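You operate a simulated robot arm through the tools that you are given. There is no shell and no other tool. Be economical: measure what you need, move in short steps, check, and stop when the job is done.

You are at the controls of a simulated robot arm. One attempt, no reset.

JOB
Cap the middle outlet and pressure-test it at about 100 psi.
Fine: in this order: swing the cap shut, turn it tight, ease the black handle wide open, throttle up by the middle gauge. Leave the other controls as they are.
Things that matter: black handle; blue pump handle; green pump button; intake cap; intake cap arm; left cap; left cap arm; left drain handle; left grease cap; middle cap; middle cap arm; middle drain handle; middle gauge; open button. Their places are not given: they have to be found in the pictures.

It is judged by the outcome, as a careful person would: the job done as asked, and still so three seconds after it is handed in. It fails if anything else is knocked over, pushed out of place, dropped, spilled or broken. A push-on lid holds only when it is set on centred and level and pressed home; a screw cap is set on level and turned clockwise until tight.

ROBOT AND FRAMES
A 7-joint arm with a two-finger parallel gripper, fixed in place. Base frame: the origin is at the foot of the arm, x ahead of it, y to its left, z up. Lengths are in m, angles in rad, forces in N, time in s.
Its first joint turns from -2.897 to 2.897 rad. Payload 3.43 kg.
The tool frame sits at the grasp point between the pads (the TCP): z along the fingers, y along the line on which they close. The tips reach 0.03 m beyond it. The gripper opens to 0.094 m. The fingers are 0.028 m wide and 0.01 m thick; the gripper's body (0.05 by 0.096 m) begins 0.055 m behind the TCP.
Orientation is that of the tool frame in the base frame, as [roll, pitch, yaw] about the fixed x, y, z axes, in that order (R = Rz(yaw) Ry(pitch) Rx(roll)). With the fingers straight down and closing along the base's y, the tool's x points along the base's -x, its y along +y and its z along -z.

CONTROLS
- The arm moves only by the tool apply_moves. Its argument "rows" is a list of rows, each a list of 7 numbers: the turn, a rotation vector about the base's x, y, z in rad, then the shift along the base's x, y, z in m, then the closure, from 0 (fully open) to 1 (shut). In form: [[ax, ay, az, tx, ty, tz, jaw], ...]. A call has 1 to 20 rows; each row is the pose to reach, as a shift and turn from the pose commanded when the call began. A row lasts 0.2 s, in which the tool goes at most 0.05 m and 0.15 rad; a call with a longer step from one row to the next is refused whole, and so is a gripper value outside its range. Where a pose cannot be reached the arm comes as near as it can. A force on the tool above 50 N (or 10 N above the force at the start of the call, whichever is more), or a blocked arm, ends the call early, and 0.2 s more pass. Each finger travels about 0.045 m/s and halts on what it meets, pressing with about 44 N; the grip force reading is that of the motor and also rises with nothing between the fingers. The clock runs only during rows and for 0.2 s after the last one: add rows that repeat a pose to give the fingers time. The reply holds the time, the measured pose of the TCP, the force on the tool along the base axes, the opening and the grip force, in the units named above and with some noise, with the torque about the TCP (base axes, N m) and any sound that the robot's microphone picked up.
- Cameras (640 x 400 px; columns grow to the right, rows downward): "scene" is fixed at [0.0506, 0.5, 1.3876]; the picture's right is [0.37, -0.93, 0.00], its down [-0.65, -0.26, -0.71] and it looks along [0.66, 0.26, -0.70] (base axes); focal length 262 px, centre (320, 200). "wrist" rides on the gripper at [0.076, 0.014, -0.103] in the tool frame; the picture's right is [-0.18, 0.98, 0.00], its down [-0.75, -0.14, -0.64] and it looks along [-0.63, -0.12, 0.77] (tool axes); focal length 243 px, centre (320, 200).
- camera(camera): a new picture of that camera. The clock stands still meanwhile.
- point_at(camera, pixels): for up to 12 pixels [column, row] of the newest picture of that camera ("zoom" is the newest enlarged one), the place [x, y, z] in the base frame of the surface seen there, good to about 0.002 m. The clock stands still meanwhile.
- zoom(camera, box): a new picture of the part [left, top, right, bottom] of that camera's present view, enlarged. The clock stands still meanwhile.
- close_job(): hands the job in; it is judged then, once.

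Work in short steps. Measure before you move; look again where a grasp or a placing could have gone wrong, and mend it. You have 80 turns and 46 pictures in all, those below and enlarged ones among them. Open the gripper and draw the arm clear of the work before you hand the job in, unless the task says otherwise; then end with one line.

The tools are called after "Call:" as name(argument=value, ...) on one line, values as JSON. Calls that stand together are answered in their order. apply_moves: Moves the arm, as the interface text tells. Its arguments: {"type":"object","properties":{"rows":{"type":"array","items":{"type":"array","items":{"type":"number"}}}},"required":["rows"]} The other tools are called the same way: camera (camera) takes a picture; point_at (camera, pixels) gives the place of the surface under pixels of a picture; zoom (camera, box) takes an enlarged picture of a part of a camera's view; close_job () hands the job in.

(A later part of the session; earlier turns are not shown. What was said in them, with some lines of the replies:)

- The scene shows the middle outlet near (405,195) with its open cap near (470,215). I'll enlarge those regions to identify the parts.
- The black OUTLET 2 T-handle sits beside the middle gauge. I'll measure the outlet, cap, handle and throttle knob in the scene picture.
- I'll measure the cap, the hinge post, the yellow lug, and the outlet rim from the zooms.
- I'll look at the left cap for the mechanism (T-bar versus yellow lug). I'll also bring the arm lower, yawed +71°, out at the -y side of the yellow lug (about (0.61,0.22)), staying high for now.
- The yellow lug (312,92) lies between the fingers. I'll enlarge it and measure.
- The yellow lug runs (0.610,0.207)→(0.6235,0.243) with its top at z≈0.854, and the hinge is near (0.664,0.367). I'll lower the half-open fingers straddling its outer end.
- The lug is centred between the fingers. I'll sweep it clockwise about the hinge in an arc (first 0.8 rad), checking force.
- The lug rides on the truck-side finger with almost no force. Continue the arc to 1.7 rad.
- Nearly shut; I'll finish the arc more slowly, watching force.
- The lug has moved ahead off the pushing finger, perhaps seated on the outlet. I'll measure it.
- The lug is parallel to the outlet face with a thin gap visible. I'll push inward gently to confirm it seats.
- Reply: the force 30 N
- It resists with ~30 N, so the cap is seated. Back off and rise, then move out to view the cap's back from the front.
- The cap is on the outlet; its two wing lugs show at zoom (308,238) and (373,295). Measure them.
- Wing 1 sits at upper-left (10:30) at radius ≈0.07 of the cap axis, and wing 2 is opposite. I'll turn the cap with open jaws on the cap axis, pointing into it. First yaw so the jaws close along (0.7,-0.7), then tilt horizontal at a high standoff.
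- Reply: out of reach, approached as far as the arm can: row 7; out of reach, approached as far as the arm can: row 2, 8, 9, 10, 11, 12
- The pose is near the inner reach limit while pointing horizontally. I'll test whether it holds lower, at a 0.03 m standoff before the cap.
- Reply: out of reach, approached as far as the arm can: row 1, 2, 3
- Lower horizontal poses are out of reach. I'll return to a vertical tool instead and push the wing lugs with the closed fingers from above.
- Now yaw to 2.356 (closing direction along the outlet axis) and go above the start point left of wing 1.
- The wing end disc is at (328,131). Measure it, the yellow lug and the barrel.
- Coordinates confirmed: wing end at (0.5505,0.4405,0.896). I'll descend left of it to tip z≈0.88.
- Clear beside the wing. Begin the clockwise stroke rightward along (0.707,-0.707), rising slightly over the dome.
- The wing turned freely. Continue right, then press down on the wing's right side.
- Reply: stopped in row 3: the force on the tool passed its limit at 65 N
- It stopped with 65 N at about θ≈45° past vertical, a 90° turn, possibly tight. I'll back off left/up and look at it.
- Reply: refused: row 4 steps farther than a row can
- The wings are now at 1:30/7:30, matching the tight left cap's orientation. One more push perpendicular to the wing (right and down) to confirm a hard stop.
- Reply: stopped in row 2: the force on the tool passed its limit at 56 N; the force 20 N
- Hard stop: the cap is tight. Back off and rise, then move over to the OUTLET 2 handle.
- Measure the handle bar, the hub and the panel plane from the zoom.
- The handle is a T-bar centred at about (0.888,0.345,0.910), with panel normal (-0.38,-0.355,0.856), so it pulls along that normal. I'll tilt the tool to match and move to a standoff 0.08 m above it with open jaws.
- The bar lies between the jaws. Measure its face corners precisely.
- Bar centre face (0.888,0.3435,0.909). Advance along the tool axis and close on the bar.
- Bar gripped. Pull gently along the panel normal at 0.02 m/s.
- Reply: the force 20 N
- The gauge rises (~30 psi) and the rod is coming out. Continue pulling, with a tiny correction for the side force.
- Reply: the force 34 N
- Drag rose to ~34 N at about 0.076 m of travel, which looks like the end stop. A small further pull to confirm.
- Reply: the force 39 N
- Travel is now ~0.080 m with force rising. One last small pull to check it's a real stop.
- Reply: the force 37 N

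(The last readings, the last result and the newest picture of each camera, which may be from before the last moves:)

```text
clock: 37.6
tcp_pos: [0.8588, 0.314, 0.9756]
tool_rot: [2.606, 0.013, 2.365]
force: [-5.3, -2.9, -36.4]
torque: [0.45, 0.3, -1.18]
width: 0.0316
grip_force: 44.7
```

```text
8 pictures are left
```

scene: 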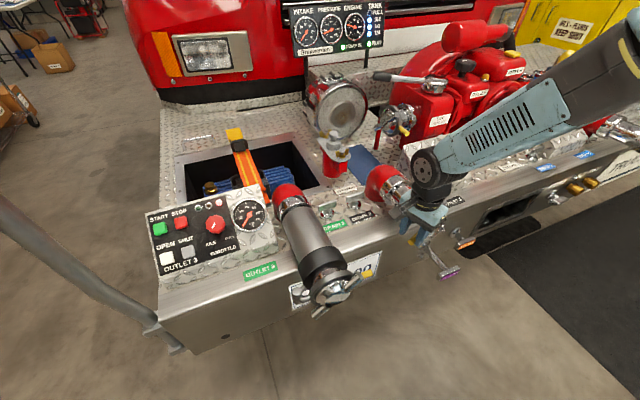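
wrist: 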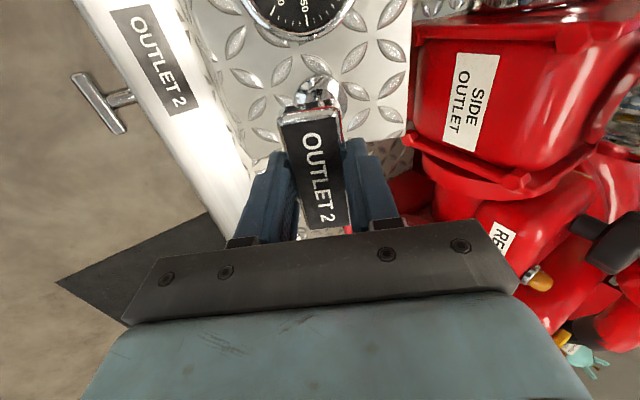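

Width changed as the fingers slipped slightly, so the handle is at its stop. Measure the bar face to verify its travel.

Call:
point_at(camera="wrist", pixels=[[284, 125], [333, 117], [301, 224], [346, 222], [314, 170]])

```text
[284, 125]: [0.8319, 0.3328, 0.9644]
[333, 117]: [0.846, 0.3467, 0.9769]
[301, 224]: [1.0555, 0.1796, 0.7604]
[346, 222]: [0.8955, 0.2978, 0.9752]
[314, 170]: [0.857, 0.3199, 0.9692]
```

Bar travel ≈0.072 m to a firm stop. Release, retract along the normal, and zoom on the throttle knob in the scene.

Call:
apply_moves(rows=[[0, 0, 0, 0.002, 0.002, -0.004, 0.6], [0, 0, 0, 0.002, 0.002, -0.004, 0.3], [0, 0, 0, 0.002, 0.002, -0.004, 0], [0, 0, 0, 0.002, 0.002, -0.004, 0], [0, 0, 0, 0.002, 0.002, -0.004, 0], [0, 0, 0, -0.01, -0.01, 0.025, 0], [0, 0, 0, -0.025, -0.022, 0.06, 0], [0, 0, 0, -0.04, -0.035, 0.09, 0], [0, 0, 0, -0.06, -0.035, 0.12, 0], [0, 0, 0, -0.08, -0.035, 0.16, 0]])

Call:
zoom(camera="scene", box=[185, 190, 265, 245])

```text
clock: 39.8
tcp_pos: [0.7798, 0.2797, 1.1362]
tool_rot: [2.604, 0.014, 2.37]
force: [0.7, 1.0, -1.0]
torque: [0.0, 0.03, 0.0]
width: 0.094
grip_force: 0.0
```

```text
7.27 times, centred on (225, 218) of scene
```

zoom: 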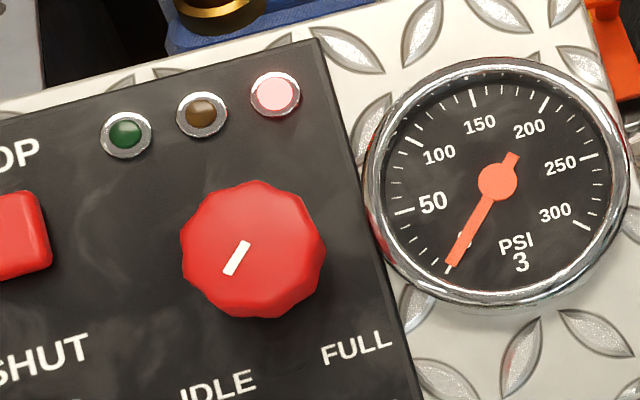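

The pointer is at lower-left (IDLE); clockwise throttles up. Measure the knob and panel plane.

Call:
point_at(camera="zoom", pixels=[[250, 245], [230, 270], [200, 245], [300, 240], [250, 195], [262, 295], [330, 360], [120, 280], [300, 120], [350, 250], [110, 185], [60, 370]])

```text
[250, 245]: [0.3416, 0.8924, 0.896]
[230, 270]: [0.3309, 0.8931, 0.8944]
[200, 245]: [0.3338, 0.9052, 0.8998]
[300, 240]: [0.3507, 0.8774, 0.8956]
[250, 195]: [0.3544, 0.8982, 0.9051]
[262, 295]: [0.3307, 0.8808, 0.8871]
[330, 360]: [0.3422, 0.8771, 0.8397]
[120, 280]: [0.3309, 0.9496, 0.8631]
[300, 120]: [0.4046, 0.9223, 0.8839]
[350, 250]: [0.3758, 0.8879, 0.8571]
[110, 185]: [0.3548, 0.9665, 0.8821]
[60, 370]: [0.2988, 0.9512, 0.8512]
```

Knob centre (0.342,0.891,0.896), panel normal (-0.362,-0.346,0.865), diameter ≈0.046. I'll carry the arm there high up while rolling about the tool axis by +2.34 rad, leaving plenty of clockwise wrist travel. Jaws go to ≈0.056.

Call:
apply_moves(rows=[[-0.0509, -0.0482, 0.1183, -0.0311, 0.03, -0.0007, 0], [-0.1018, -0.0964, 0.2366, -0.0622, 0.06, -0.0014, 0], [-0.1527, -0.1446, 0.3549, -0.0933, 0.09, -0.0021, 0], [-0.2036, -0.1928, 0.4732, -0.1244, 0.12, -0.0028, 0], [-0.2545, -0.241, 0.5915, -0.1555, 0.15, -0.0035, 0], [-0.3054, -0.2892, 0.7098, -0.1866, 0.18, -0.0042, 0], [-0.3563, -0.3374, 0.8281, -0.2177, 0.21, -0.0049, 0], [-0.4072, -0.3856, 0.9464, -0.2488, 0.24, -0.0056, 0], [-0.4581, -0.4338, 1.0647, -0.28, 0.27, -0.006, 0], [-0.509, -0.482, 1.183, -0.3037, 0.3013, -0.012, 0], [-0.5599, -0.5302, 1.3013, -0.3274, 0.3326, -0.018, 0], [-0.6108, -0.5784, 1.4196, -0.3511, 0.3639, -0.024, 0], [-0.6617, -0.6266, 1.5379, -0.3748, 0.3952, -0.03, 0], [-0.7126, -0.6748, 1.6562, -0.3985, 0.4265, -0.036, 0.1], [-0.7635, -0.723, 1.7745, -0.4222, 0.4578, -0.042, 0.2], [-0.8144, -0.7712, 1.8928, -0.4459, 0.4891, -0.048, 0.3], [-0.8653, -0.8194, 2.0111, -0.47, 0.52, -0.054, 0.4]])

```text
clock: 43.4
tcp_pos: [0.3104, 0.7997, 1.0854]
tool_rot: [-2.741, 0.355, -1.503]
force: [0.7, 0.8, -0.2]
torque: [0.02, 0.1, 0.04]
width: 0.0565
grip_force: 0.0
```

Orientation matches the panel normal. Move to a 0.06 m standoff above the knob and look.

Call:
apply_moves(rows=[[0, 0, 0, 0.003, 0.018, -0.035, 0.4], [0, 0, 0, 0.006, 0.036, -0.07, 0.4], [0, 0, 0, 0.009, 0.054, -0.105, 0.4], [0, 0, 0, 0.0113, 0.0719, -0.1407, 0.4], [0, 0, 0, 0.0113, 0.0719, -0.1407, 0.4]])

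Call:
camera(camera="wrist")

```text
clock: 44.6
tcp_pos: [0.3208, 0.8711, 0.9437]
tool_rot: [-2.744, 0.354, -1.503]
force: [-1.0, 0.4, -0.5]
torque: [-0.03, 0.02, 0.02]
width: 0.0564
grip_force: 0.0
```

```text
6 pictures are left
```

wrist: 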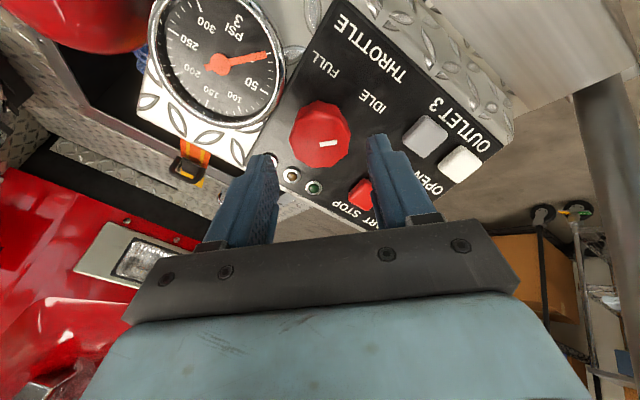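

The knob (320,135) lies between the jaws. Check its coordinates.

Call:
point_at(camera="wrist", pixels=[[320, 133], [295, 133], [343, 130], [320, 108], [318, 158], [329, 143], [360, 100], [290, 175], [262, 60]])

```text
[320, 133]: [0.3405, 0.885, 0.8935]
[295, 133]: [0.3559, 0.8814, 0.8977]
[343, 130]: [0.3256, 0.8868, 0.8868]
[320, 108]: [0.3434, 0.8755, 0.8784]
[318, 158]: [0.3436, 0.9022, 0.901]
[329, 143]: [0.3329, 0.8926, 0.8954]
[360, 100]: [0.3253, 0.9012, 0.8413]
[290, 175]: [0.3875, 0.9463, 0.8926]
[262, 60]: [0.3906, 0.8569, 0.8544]
```

Centre confirmed near (0.342,0.890,0.896); lights and bezel are low. Descend along the axis and close on the knob.

Call:
apply_moves(rows=[[0, 0, 0, 0.0075, 0.0068, -0.0172, 0.4], [0, 0, 0, 0.015, 0.0136, -0.0344, 0.4], [0, 0, 0, 0.022, 0.02, -0.051, 0.4], [0, 0, 0, 0.022, 0.02, -0.051, 0.5], [0, 0, 0, 0.022, 0.02, -0.051, 0.6], [0, 0, 0, 0.022, 0.02, -0.051, 0.7], [0, 0, 0, 0.022, 0.02, -0.051, 0.7], [0, 0, 0, 0.022, 0.02, -0.051, 0.7]])

```text
clock: 46.4
tcp_pos: [0.3427, 0.8909, 0.8923]
tool_rot: [-2.744, 0.353, -1.503]
force: [4.2, 6.7, 2.4]
torque: [0.32, -0.09, 0.03]
width: 0.0445
grip_force: 45.0
```

Knob held (0.0445 m). Turn clockwise 0.7 rad slowly, then wait and read the middle gauge.

Call:
apply_moves(rows=[[0.0256, 0.0242, -0.0605, 0, 0, 0, 0.7], [0.0512, 0.0484, -0.121, 0, 0, 0, 0.7], [0.0769, 0.0727, -0.1814, 0, 0, 0, 0.7], [0.1025, 0.0969, -0.2419, 0, 0, 0, 0.7], [0.1281, 0.1211, -0.3024, 0, 0, 0, 0.7], [0.1537, 0.1453, -0.3629, 0, 0, 0, 0.7], [0.1793, 0.1695, -0.4234, 0, 0, 0, 0.7], [0.205, 0.1938, -0.4838, 0, 0, 0, 0.7], [0.2306, 0.218, -0.5443, 0, 0, 0, 0.7], [0.2562, 0.2422, -0.6048, 0, 0, 0, 0.7], [0.2562, 0.2422, -0.6048, 0, 0, 0, 0.7], [0.2562, 0.2422, -0.6048, 0, 0, 0, 0.7], [0.2562, 0.2422, -0.6048, 0, 0, 0, 0.7], [0.2562, 0.2422, -0.6048, 0, 0, 0, 0.7], [0.2562, 0.2422, -0.6048, 0, 0, 0, 0.7], [0.2562, 0.2422, -0.6048, 0, 0, 0, 0.7], [0.2562, 0.2422, -0.6048, 0, 0, 0, 0.7]])

Call:
zoom(camera="scene", box=[405, 135, 455, 185])

```text
clock: 50.0
tcp_pos: [0.3423, 0.8927, 0.8913]
tool_rot: [-3.081, 0.524, -2.26]
force: [-8.8, 19.9, -1.5]
torque: [0.05, 0.09, 0.09]
width: 0.0445
grip_force: 45.2
```

```text
8.00 times, centred on (430, 160) of scene
```

zoom: 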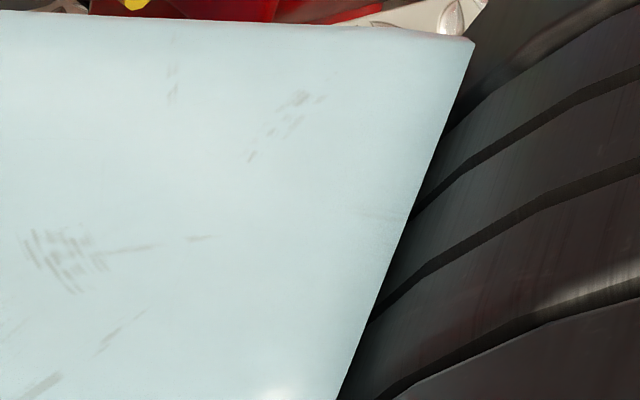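

The arm hides the middle gauge. The panel's PRESSURE gauge may serve as an interim guide.

Call:
zoom(camera="scene", box=[290, 0, 370, 50])

```text
8.00 times, centred on (330, 25) of scene
```

zoom: 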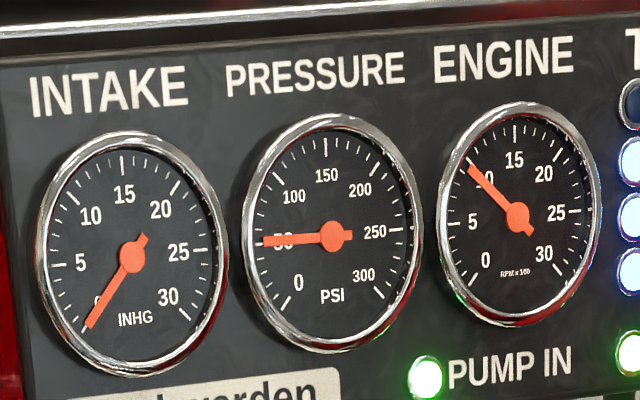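

Pressure ≈50 psi, engine ≈1000 rpm, with response to the knob. Turn about 0.85 rad more and re-read.

Call:
apply_moves(rows=[[0.0259, 0.0245, -0.0612, -0.0005, 0.001, 0, 0.7], [0.0518, 0.049, -0.1224, -0.0005, 0.001, 0, 0.7], [0.0777, 0.0735, -0.1836, -0.0005, 0.001, 0, 0.7], [0.1036, 0.098, -0.2448, -0.0005, 0.001, 0, 0.7], [0.1295, 0.1225, -0.306, -0.0005, 0.001, 0, 0.7], [0.1554, 0.147, -0.3672, -0.0005, 0.001, 0, 0.7], [0.1813, 0.1715, -0.4284, -0.0005, 0.001, 0, 0.7], [0.2072, 0.196, -0.4896, -0.0005, 0.001, 0, 0.7], [0.2331, 0.2205, -0.5508, -0.0005, 0.001, 0, 0.7], [0.259, 0.245, -0.612, -0.0005, 0.001, 0, 0.7], [0.2849, 0.2695, -0.6732, -0.0005, 0.001, 0, 0.7], [0.3108, 0.294, -0.7344, -0.0005, 0.001, 0, 0.7], [0.3108, 0.294, -0.7344, -0.0005, 0.001, 0, 0.7], [0.3108, 0.294, -0.7344, -0.0005, 0.001, 0, 0.7], [0.3108, 0.294, -0.7344, -0.0005, 0.001, 0, 0.7], [0.3108, 0.294, -0.7344, -0.0005, 0.001, 0, 0.7], [0.3108, 0.294, -0.7344, -0.0005, 0.001, 0, 0.7], [0.3108, 0.294, -0.7344, -0.0005, 0.001, 0, 0.7], [0.3108, 0.294, -0.7344, -0.0005, 0.001, 0, 0.7]])

Call:
camera(camera="scene")

```text
clock: 54.0
tcp_pos: [0.3421, 0.894, 0.894]
tool_rot: [2.765, 0.381, 3.085]
force: [7.0, 39.5, 15.8]
torque: [-0.01, -0.33, -0.1]
width: 0.0436
grip_force: 45.2
```

```text
3 pictures are left
```

scene: 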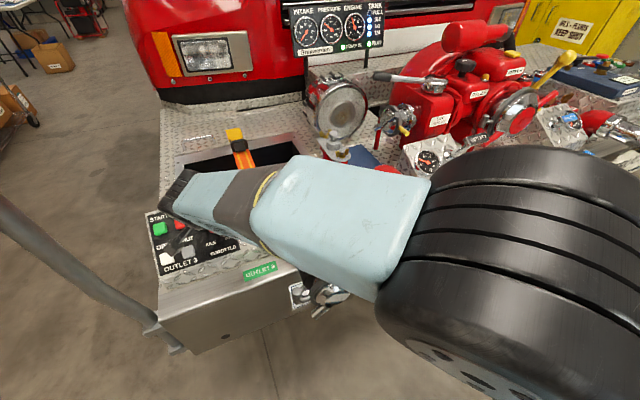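

The middle gauge is now visible at (428,160). Read it.

Call:
zoom(camera="scene", box=[408, 142, 448, 178])

```text
11.11 times, centred on (428, 160) of scene
```

zoom: 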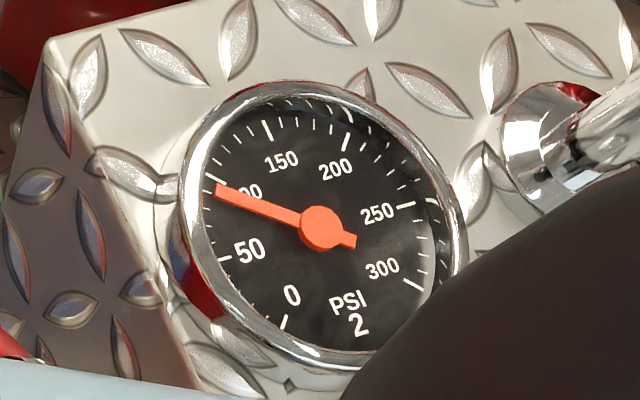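

The needle reads about 88–90 psi, just under 100. Turn another 0.2 rad with a side-force relief, and wait for it to settle.

Call:
apply_moves(rows=[[0.0183, 0.0173, -0.0432, 0, 0.001, 0.0004, 0.7], [0.0366, 0.0346, -0.0864, 0, 0.002, 0.0008, 0.7], [0.0549, 0.0519, -0.1296, 0, 0.002, 0.0008, 0.7], [0.0732, 0.0692, -0.1728, 0, 0.002, 0.0008, 0.7], [0.0732, 0.0692, -0.1728, 0, 0.002, 0.0008, 0.7], [0.0732, 0.0692, -0.1728, 0, 0.002, 0.0008, 0.7], [0.0732, 0.0692, -0.1728, 0, 0.002, 0.0008, 0.7], [0.0732, 0.0692, -0.1728, 0, 0.002, 0.0008, 0.7], [0.0732, 0.0692, -0.1728, 0, 0.002, 0.0008, 0.7], [0.0732, 0.0692, -0.1728, 0, 0.002, 0.0008, 0.7], [0.0732, 0.0692, -0.1728, 0, 0.002, 0.0008, 0.7], [0.0732, 0.0692, -0.1728, 0, 0.002, 0.0008, 0.7], [0.0732, 0.0692, -0.1728, 0, 0.002, 0.0008, 0.7], [0.0732, 0.0692, -0.1728, 0, 0.002, 0.0008, 0.7]])

Call:
zoom(camera="scene", box=[408, 142, 448, 178])

```text
clock: 57.0
tcp_pos: [0.3415, 0.8939, 0.8941]
tool_rot: [2.705, 0.3, 2.89]
force: [1.2, -13.8, 3.1]
torque: [-0.09, -0.26, -0.12]
width: 0.0434
grip_force: 44.7
```

```text
11.11 times, centred on (428, 160) of scene
```

zoom: 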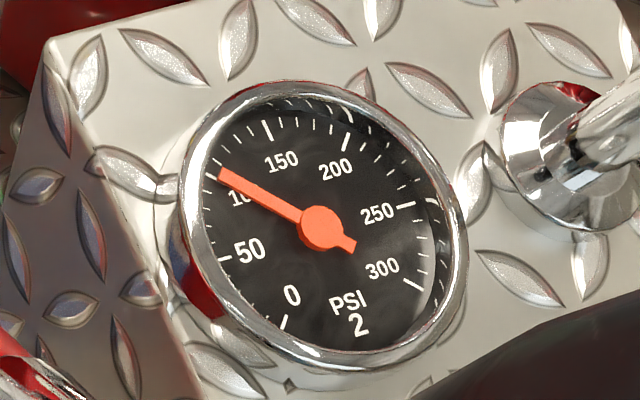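

The needle now reads ≈100 psi. Open the jaws gently, retract along the knob axis, and draw clear.

Call:
apply_moves(rows=[[0, 0, 0, 0, -0.0007, 0, 0.65], [0, 0, 0, 0, -0.0007, 0, 0.55], [0, 0, 0, 0, -0.0007, 0, 0.4], [0, 0, 0, 0, -0.0007, 0, 0.4], [0, 0, 0, -0.005, -0.006, 0.013, 0.4], [0, 0, 0, -0.0146, -0.0138, 0.0346, 0.4], [0, 0, 0, -0.029, -0.0277, 0.069, 0.4], [0, 0, 0, -0.043, -0.042, 0.104, 0.2], [0, 0, 0, -0.05, -0.06, 0.14, 0], [0, 0, 0, -0.05, -0.09, 0.17, 0], [0, 0, 0, -0.05, -0.12, 0.19, 0], [0, 0, 0, -0.03, -0.15, 0.21, 0], [0, 0, 0, -0.01, -0.18, 0.22, 0], [0, 0, 0, 0.01, -0.21, 0.22, 0]])

```text
clock: 60.0
tcp_pos: [0.351, 0.6844, 1.1135]
tool_rot: [2.703, 0.301, 2.891]
force: [-1.0, 0.0, -0.7]
torque: [-0.02, -0.03, -0.01]
width: 0.0938
grip_force: 0.0
```

Return to the start area, where the middle gauge was visible, for the final check.

Call:
apply_moves(rows=[[0, 0, 0, 0.018, -0.033, 0.01, 0], [0, 0, 0, 0.036, -0.066, 0.02, 0], [0, 0, 0, 0.054, -0.1, 0.03, 0], [0, 0, 0, 0.072, -0.133, 0.03, 0], [0, 0, 0, 0.09, -0.166, 0.03, 0], [0, 0, 0, 0.108, -0.2, 0.03, 0], [0, 0, 0, 0.126, -0.233, 0.03, 0], [0, 0, 0, 0.144, -0.266, 0.03, 0], [0, 0, 0, 0.162, -0.3, 0.03, 0], [0, 0, 0, 0.18, -0.333, 0.03, 0], [0, 0, 0, 0.2, -0.366, 0.03, 0], [0, 0, 0, 0.22, -0.404, 0.03, 0]])

Call:
zoom(camera="scene", box=[385, 140, 465, 190])

```text
clock: 62.6
tcp_pos: [0.5716, 0.2813, 1.1425]
tool_rot: [2.702, 0.3, 2.892]
force: [0.2, -0.2, 0.3]
torque: [-0.06, 0.0, -0.03]
width: 0.094
grip_force: 0.0
```

```text
8.00 times, centred on (425, 165) of scene
```

zoom: 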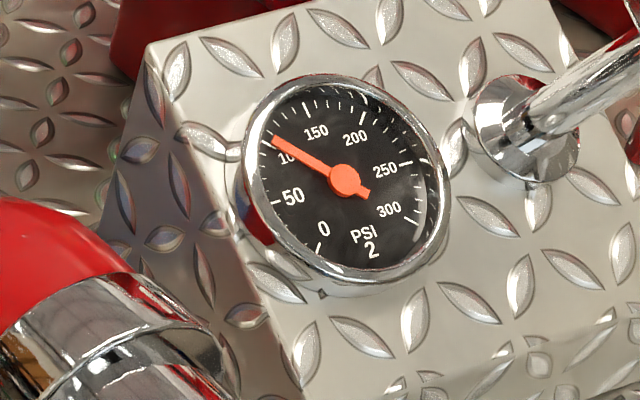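

The middle gauge holds at about 100 psi, the handle is still out and the arm is clear, so I'm handing the job in.

Call:
close_job()

```text
The job is handed in.
```

The middle outlet is capped and turned tight, the black OUTLET 2 handle is pulled out to its stop, and the throttle is set so the middle gauge holds at about 100 psi.
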